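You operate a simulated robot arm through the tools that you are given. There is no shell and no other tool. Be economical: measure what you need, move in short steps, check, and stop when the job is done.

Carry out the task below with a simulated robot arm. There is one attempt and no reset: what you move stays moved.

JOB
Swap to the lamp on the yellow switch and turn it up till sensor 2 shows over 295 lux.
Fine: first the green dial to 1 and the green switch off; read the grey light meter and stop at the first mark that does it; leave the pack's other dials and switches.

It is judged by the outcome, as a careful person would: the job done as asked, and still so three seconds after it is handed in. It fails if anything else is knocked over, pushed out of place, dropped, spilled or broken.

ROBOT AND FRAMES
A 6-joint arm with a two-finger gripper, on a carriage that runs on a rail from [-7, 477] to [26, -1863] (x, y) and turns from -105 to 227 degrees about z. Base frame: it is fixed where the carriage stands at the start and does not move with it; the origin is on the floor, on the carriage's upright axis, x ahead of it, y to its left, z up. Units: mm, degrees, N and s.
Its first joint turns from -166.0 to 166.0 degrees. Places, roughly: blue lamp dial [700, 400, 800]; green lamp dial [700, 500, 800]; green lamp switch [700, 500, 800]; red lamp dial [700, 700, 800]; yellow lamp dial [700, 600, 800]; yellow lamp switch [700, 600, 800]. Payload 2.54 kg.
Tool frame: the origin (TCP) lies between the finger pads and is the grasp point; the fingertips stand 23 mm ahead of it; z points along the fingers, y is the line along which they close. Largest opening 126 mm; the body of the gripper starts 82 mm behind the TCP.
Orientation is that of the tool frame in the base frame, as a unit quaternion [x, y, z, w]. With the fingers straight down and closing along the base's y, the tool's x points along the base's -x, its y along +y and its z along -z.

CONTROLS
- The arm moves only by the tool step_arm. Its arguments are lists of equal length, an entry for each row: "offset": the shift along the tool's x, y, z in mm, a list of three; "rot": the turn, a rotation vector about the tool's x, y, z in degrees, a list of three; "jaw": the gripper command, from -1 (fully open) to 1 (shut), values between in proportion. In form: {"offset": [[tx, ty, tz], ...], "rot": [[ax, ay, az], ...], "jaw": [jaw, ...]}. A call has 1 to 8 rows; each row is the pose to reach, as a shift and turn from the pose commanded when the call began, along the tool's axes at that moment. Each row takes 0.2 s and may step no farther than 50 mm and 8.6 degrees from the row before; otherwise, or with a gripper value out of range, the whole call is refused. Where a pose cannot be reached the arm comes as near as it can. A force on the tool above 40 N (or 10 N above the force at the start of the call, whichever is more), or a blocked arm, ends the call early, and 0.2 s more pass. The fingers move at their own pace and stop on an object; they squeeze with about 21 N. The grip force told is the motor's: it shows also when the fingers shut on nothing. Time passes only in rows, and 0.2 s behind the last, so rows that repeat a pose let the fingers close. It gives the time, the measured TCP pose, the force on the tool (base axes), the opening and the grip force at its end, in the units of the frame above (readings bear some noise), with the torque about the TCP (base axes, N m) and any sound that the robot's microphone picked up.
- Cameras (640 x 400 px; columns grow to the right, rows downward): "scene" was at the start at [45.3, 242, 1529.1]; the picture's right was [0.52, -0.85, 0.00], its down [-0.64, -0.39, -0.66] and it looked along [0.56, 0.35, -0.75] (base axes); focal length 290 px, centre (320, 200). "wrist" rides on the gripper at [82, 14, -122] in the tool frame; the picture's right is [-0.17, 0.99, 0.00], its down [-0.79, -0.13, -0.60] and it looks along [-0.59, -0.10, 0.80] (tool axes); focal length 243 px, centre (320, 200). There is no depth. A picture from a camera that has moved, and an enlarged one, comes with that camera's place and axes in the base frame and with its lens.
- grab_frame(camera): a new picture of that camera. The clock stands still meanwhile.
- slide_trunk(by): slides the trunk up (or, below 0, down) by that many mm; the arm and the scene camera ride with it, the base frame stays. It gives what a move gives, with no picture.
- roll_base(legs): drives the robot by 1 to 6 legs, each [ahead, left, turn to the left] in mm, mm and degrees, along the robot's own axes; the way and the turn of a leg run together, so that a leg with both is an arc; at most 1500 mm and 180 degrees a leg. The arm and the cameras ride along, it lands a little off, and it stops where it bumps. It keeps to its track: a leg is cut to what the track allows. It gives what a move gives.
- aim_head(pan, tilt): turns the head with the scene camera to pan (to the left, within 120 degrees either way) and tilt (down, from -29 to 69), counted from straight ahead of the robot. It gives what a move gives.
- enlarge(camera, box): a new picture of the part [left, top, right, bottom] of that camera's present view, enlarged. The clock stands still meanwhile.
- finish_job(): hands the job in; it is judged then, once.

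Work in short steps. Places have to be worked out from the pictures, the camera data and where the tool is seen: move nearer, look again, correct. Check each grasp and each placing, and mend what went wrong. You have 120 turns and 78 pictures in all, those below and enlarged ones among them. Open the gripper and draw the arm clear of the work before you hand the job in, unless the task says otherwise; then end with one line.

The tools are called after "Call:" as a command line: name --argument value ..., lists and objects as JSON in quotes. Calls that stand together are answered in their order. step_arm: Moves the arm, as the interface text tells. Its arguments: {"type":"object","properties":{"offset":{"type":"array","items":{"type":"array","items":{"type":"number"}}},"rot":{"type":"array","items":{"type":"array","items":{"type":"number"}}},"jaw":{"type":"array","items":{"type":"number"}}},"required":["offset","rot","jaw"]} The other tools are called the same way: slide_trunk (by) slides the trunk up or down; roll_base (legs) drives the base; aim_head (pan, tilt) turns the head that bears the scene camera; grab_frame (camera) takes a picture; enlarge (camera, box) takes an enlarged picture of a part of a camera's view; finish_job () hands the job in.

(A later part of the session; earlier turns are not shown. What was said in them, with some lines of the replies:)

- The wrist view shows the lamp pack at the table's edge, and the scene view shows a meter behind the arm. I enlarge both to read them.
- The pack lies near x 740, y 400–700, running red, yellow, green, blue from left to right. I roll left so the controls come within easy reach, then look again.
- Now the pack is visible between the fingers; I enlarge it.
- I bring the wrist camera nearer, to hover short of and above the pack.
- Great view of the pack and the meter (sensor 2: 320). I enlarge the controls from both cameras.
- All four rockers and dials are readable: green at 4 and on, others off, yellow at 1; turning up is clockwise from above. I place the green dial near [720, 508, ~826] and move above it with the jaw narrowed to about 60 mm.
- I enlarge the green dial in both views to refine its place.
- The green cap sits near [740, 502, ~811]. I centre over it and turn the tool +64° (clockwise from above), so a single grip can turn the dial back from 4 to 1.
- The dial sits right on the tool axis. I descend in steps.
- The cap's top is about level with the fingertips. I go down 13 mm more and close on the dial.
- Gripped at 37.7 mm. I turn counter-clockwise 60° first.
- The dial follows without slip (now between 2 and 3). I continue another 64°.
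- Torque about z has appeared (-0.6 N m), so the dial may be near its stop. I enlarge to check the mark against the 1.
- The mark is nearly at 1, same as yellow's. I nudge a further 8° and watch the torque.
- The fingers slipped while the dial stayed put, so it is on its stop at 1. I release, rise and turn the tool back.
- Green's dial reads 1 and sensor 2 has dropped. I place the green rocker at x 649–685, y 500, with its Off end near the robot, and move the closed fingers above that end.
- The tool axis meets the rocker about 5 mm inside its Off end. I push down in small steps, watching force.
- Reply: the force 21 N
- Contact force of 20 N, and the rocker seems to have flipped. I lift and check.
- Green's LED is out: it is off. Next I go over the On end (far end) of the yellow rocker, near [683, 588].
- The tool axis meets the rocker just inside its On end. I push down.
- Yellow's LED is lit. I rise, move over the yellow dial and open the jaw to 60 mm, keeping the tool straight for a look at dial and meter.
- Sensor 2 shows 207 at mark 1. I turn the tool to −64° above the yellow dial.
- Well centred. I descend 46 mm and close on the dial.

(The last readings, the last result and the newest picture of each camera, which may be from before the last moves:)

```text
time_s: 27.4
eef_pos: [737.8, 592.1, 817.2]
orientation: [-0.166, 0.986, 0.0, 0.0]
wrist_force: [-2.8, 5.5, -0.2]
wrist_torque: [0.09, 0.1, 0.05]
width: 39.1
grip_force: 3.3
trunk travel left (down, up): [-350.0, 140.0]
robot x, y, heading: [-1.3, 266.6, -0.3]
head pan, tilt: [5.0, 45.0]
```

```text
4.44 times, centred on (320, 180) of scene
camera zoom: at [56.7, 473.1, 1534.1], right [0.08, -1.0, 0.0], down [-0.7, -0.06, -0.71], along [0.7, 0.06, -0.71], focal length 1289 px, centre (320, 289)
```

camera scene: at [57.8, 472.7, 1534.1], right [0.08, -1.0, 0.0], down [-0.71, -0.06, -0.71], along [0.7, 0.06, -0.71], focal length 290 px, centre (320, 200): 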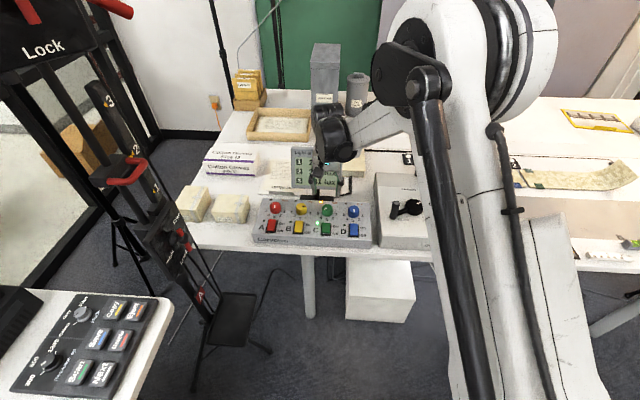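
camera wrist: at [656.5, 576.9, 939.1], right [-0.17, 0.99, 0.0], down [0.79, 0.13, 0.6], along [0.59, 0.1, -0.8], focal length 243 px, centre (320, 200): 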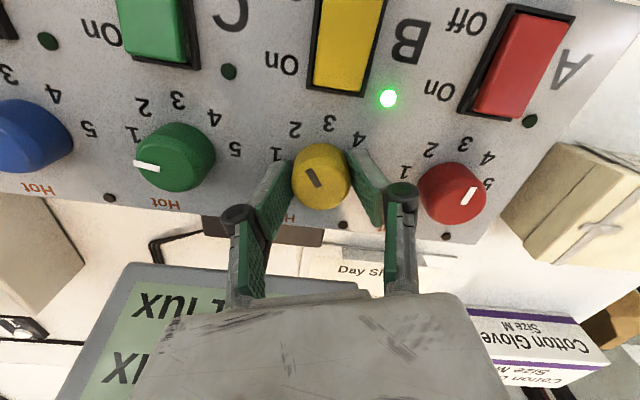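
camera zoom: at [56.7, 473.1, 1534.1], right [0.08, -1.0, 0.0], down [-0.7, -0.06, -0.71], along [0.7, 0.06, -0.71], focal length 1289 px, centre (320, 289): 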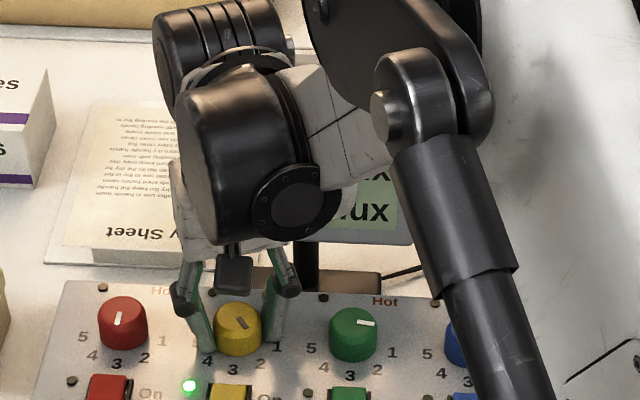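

The dial turned by about one mark. I release, rise straight up and read the mark and the meter.

Call:
step_arm --offset '[[0, 0, 0], [0, 0, 0], [0, 0, -25], [0, 0, -60], [0, 0, -90]]' --rot '[[0, 0, 0], [0, 0, 0], [0, 0, 0], [0, 0, 0], [0, 0, 0]]' --jaw '[0.05, 0.05, 0.05, 0.05, 0.05]'

Call:
grab_frame --camera "wrist"

Call:
enlarge --camera "scene" --box '[248, 135, 392, 225]'

```text
time_s: 28.6
eef_pos: [738.8, 592.1, 908.8]
orientation: [-0.167, 0.986, 0.0, 0.0]
wrist_force: [0.0, 0.6, -0.3]
wrist_torque: [-0.03, 0.01, 0.01]
width: 59.8
grip_force: 0.0
trunk travel left (down, up): [-350.0, 140.0]
robot x, y, heading: [-2.3, 266.7, -0.7]
head pan, tilt: [5.0, 45.0]
```

```text
37 pictures are left
camera wrist: at [656.6, 577.4, 1029.7], right [-0.17, 0.99, 0.0], down [0.79, 0.13, 0.6], along [0.59, 0.1, -0.8], focal length 243 px, centre (320, 200)
```

wrist: 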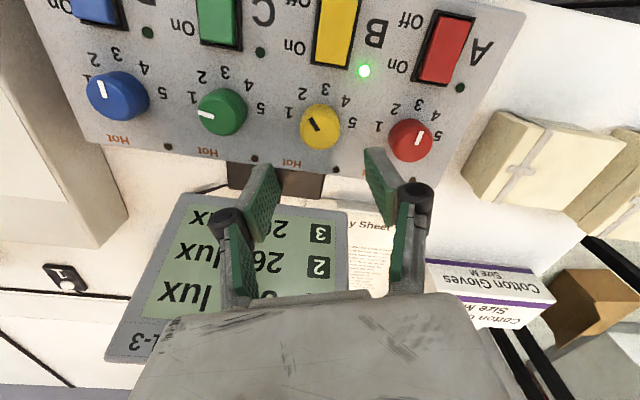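

```text
4.44 times, centred on (320, 180) of scene
camera zoom: at [56.8, 472.7, 1534.1], right [0.08, -1.0, 0.0], down [-0.7, -0.06, -0.71], along [0.7, 0.06, -0.71], focal length 1289 px, centre (320, 289)
```

zoom: 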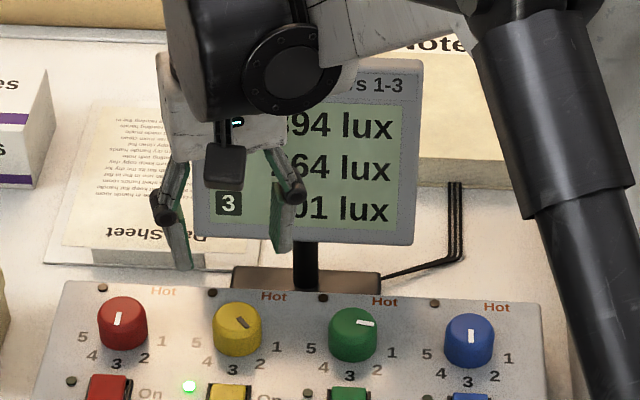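

Sensor 2 now shows 264. I check that the pointer is exactly on mark 2.

Call:
enlarge --camera "wrist" --box '[256, 85, 384, 165]'

```text
5.00 times, centred on (320, 125) of wrist
camera zoom: at [656.6, 577.4, 1029.7], right [-0.17, 0.99, 0.0], down [0.79, 0.13, 0.6], along [0.59, 0.1, -0.8], focal length 1213 px, centre (320, 575)
```

zoom: 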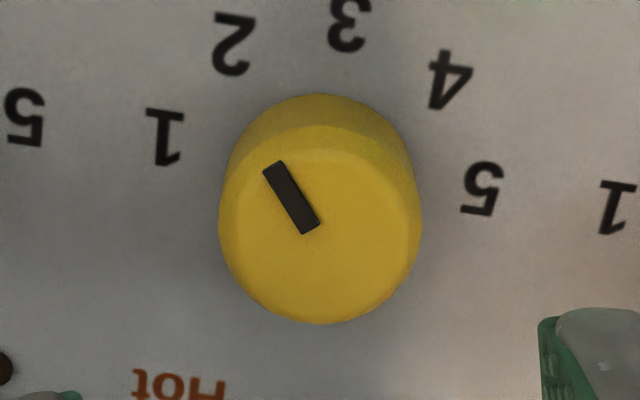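

Pointer is on 2, giving 264, so mark 3 is next. I descend again, grip and turn another 45°.

Call:
step_arm --offset '[[0, 0, 35], [0, 0, 65], [0, 0, 85], [0, 0, 92], [0, 0, 92], [0, 0, 92], [0, 0, 92]]' --rot '[[0, 0, 0], [0, 0, 0], [0, 0, 0], [0, 0, 0], [0, 0, 0], [0, 0, 0], [0, 0, 0]]' --jaw '[0.05, 0.05, 0.05, 0.05, 0.5, 0.5, 0.5]'

Call:
step_arm --offset '[[0, 0, 0], [0, 0, 0], [0, 0, 0], [0, 0, 0], [0, 0, 0], [0, 0, 0]]' --rot '[[0, 0, 7.5], [0, 0, 15], [0, 0, 22.5], [0, 0, 30], [0, 0, 37.5], [0, 0, 45]]' --jaw '[0.5, 0.5, 0.5, 0.5, 0.5, 0.5]'

Call:
step_arm --offset '[[0, 0, 0], [0, 0, 0], [0, 0, -25], [0, 0, -60], [0, 0, -90]]' --rot '[[0, 0, 0], [0, 0, 0], [0, 0, 0], [0, 0, 0], [0, 0, 0]]' --jaw '[0.05, 0.05, 0.05, 0.05, 0.05]'

Call:
grab_frame --camera "wrist"

Call:
enlarge --camera "wrist" --box '[256, 85, 384, 165]'

```text
time_s: 30.2
eef_pos: [738.5, 592.3, 815.0]
orientation: [-0.167, 0.986, 0.0, 0.0]
wrist_force: [-1.7, 4.0, -1.9]
wrist_torque: [0.22, -0.23, 0.01]
width: 37.8
grip_force: 44.7
trunk travel left (down, up): [-350.0, 140.0]
robot x, y, heading: [-2.7, 267.0, -0.2]
head pan, tilt: [5.0, 45.0]
```

```text
time_s: 31.6
eef_pos: [739.0, 592.3, 814.3]
orientation: [0.225, 0.974, 0.0, 0.0]
wrist_force: [1.3, 6.2, 0.6]
wrist_torque: [0.22, 0.4, 0.0]
width: 38.0
grip_force: 45.2
trunk travel left (down, up): [-350.0, 140.0]
robot x, y, heading: [-6.3, 265.9, -0.2]
head pan, tilt: [5.0, 45.0]
```

```text
time_s: 32.8
eef_pos: [737.7, 589.9, 904.0]
orientation: [0.223, 0.975, 0.0, 0.0]
wrist_force: [0.5, -1.0, 0.5]
wrist_torque: [-0.01, -0.03, -0.01]
width: 60.0
grip_force: 0.0
trunk travel left (down, up): [-350.0, 140.0]
robot x, y, heading: [-3.3, 264.8, -0.3]
head pan, tilt: [5.0, 45.0]
```

```text
34 pictures are left
camera wrist: at [669.8, 637.7, 1025.6], right [0.58, 0.82, 0.0], down [0.65, -0.46, 0.6], along [0.49, -0.35, -0.8], focal length 243 px, centre (320, 200)
```

wrist: 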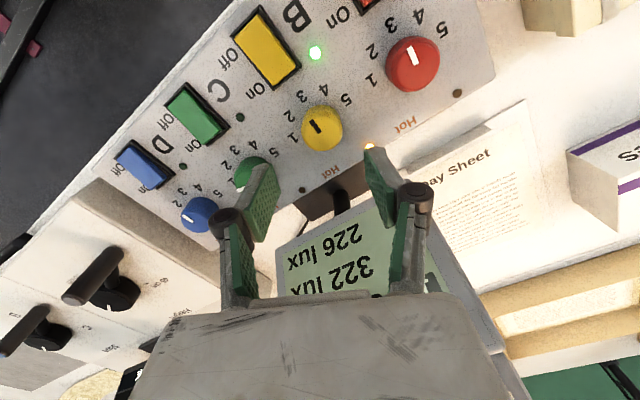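

```text
5.00 times, centred on (320, 125) of wrist
camera zoom: at [669.8, 637.7, 1025.6], right [0.58, 0.82, 0.0], down [0.65, -0.46, 0.6], along [0.49, -0.35, -0.8], focal length 1213 px, centre (320, 575)
```

zoom: 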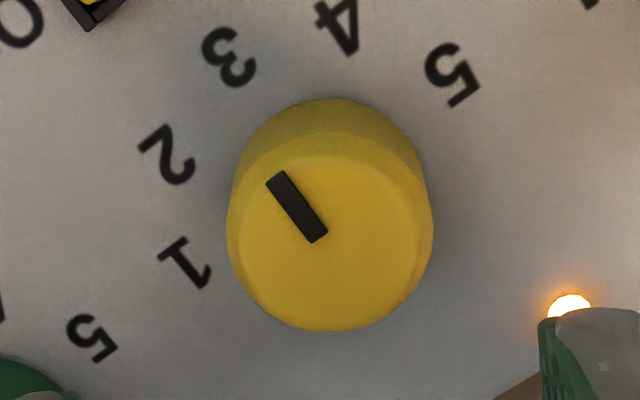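

Yellow is on 3 and sensor 2 reads 322. I draw the arm up and back clear, and open the gripper.

Call:
step_arm --offset '[[0, 0, -40], [0, 0, -80], [0, 0, -110], [0, 0, -110]]' --rot '[[0, 0, -6.5], [0, 0, -13], [0, 0, -19.5], [0, 0, -26]]' --jaw '[-0.2, -0.5, -1, -1]'

Call:
step_arm --offset '[[40, 0, 0], [80, 0, 0], [120, 0, 0], [160, 0, 0], [200, 0, 0], [240, 0, 0], [280, 0, 0]]' --rot '[[0, 0, 0], [0, 0, 0], [0, 0, 0], [0, 0, 0], [0, 0, 0], [0, 0, 0], [0, 0, 0]]' --jaw '[-1, -1, -1, -1, -1, -1, -1]'

Call:
grab_frame --camera "wrist"

Call:
enlarge --camera "scene" --box '[240, 130, 400, 250]'

```text
time_s: 33.8
eef_pos: [739.6, 591.4, 1014.0]
orientation: [-0.002, 1.0, -0.001, 0.0]
wrist_force: [0.1, -0.5, -0.3]
wrist_torque: [0.01, 0.04, -0.02]
width: 126.0
grip_force: 0.0
trunk travel left (down, up): [-350.0, 140.0]
robot x, y, heading: [-4.0, 264.4, -0.3]
head pan, tilt: [5.0, 45.0]
```

```text
time_s: 35.4
eef_pos: [461.2, 591.3, 1014.9]
orientation: [0.0, 1.0, 0.0, -0.001]
wrist_force: [0.1, -0.4, 0.3]
wrist_torque: [-0.03, 0.0, 0.04]
width: 126.3
grip_force: 0.0
trunk travel left (down, up): [-350.0, 140.0]
robot x, y, heading: [-1.2, 265.6, -0.3]
head pan, tilt: [5.0, 45.0]
```

```text
32 pictures are left
camera wrist: at [379.9, 604.1, 1134.9], right [0.17, 0.99, 0.0], down [0.79, -0.13, 0.6], along [0.59, -0.1, -0.8], focal length 243 px, centre (320, 200)
```

wrist: 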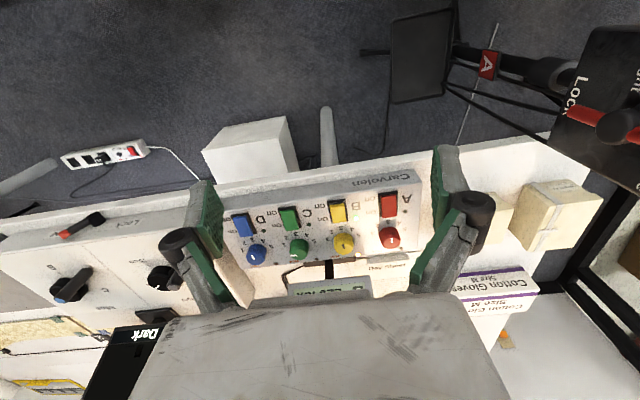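

```text
3.33 times, centred on (320, 190) of scene
camera zoom: at [61.4, 463.9, 1543.4], right [-0.02, -1.0, 0.0], down [-0.62, 0.01, -0.78], along [0.78, -0.02, -0.62], focal length 967 px, centre (320, 233)
```

zoom: 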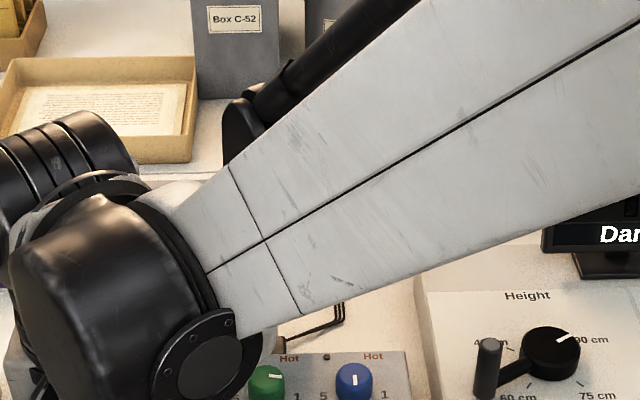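

The scene camera's pose has shifted slightly, perhaps the arm's elbow is touching the head; I ease the arm forward and re-check everything.

Call:
step_arm --offset '[[-40, 0, 0], [-80, 0, 0], [-110, 0, 0]]' --rot '[[0, 0, 0], [0, 0, 0], [0, 0, 0]]' --jaw '[-1, -1, -1]'

Call:
aim_head --pan 5 --tilt 45

Call:
enlarge --camera "wrist" --box '[180, 120, 468, 300]'

Call:
enlarge --camera "scene" --box '[232, 125, 408, 255]'

```text
time_s: 36.2
eef_pos: [568.4, 590.9, 1013.3]
orientation: [-0.001, 1.0, 0.0, 0.0]
wrist_force: [-0.9, -0.4, 0.0]
wrist_torque: [-0.02, -0.03, 0.05]
width: 125.8
grip_force: 0.1
trunk travel left (down, up): [-350.0, 140.0]
robot x, y, heading: [0.3, 264.7, -0.5]
head pan, tilt: [5.0, 45.0]
```

```text
time_s: 36.8
eef_pos: [567.5, 592.0, 1012.6]
orientation: [-0.002, 1.0, 0.0, 0.0]
wrist_force: [-0.8, -0.7, 0.7]
wrist_torque: [0.03, 0.01, -0.01]
width: 125.6
grip_force: 0.2
trunk travel left (down, up): [-350.0, 140.0]
robot x, y, heading: [-2.7, 263.9, -0.6]
head pan, tilt: [5.0, 45.0]
```

```text
2.22 times, centred on (324, 210) of wrist
camera zoom: at [486.3, 604.3, 1134.3], right [0.16, 0.99, 0.0], down [0.79, -0.13, 0.6], along [0.59, -0.1, -0.8], focal length 539 px, centre (311, 178)
```

zoom: 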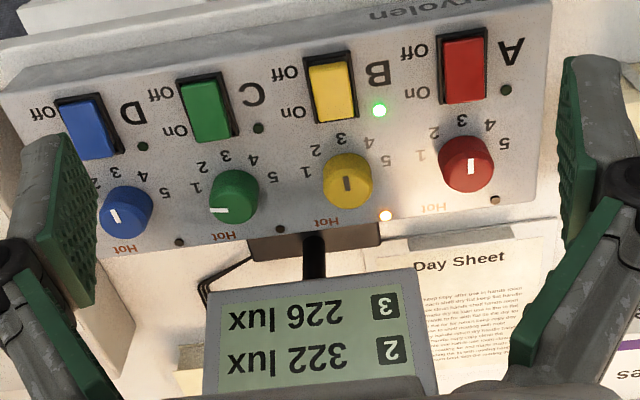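

```text
3.08 times, centred on (320, 190) of scene
camera zoom: at [56.9, 472.8, 1534.1], right [0.08, -1.0, 0.0], down [-0.7, -0.06, -0.71], along [0.7, 0.06, -0.71], focal length 892 px, centre (320, 231)
```

zoom: 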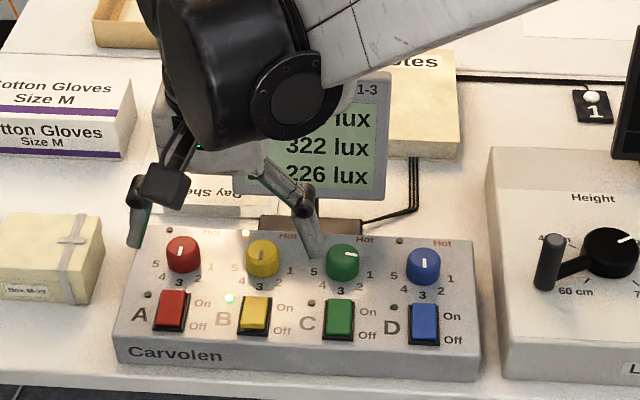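

Green is off at 1, yellow is on at 3, sensor 2 reads a steady 322 lux, and red and blue are untouched. The gripper is open and clear, so I hand the job in.

Call:
finish_job

```text
The job is handed in.
```

The yellow lamp is on at mark 3, the first mark that clears 295: sensor 2 shows 322 lux, up from 264 at mark 2. The green dial was set to 1 before its switch was turned off, and the red and blue controls were left alone.
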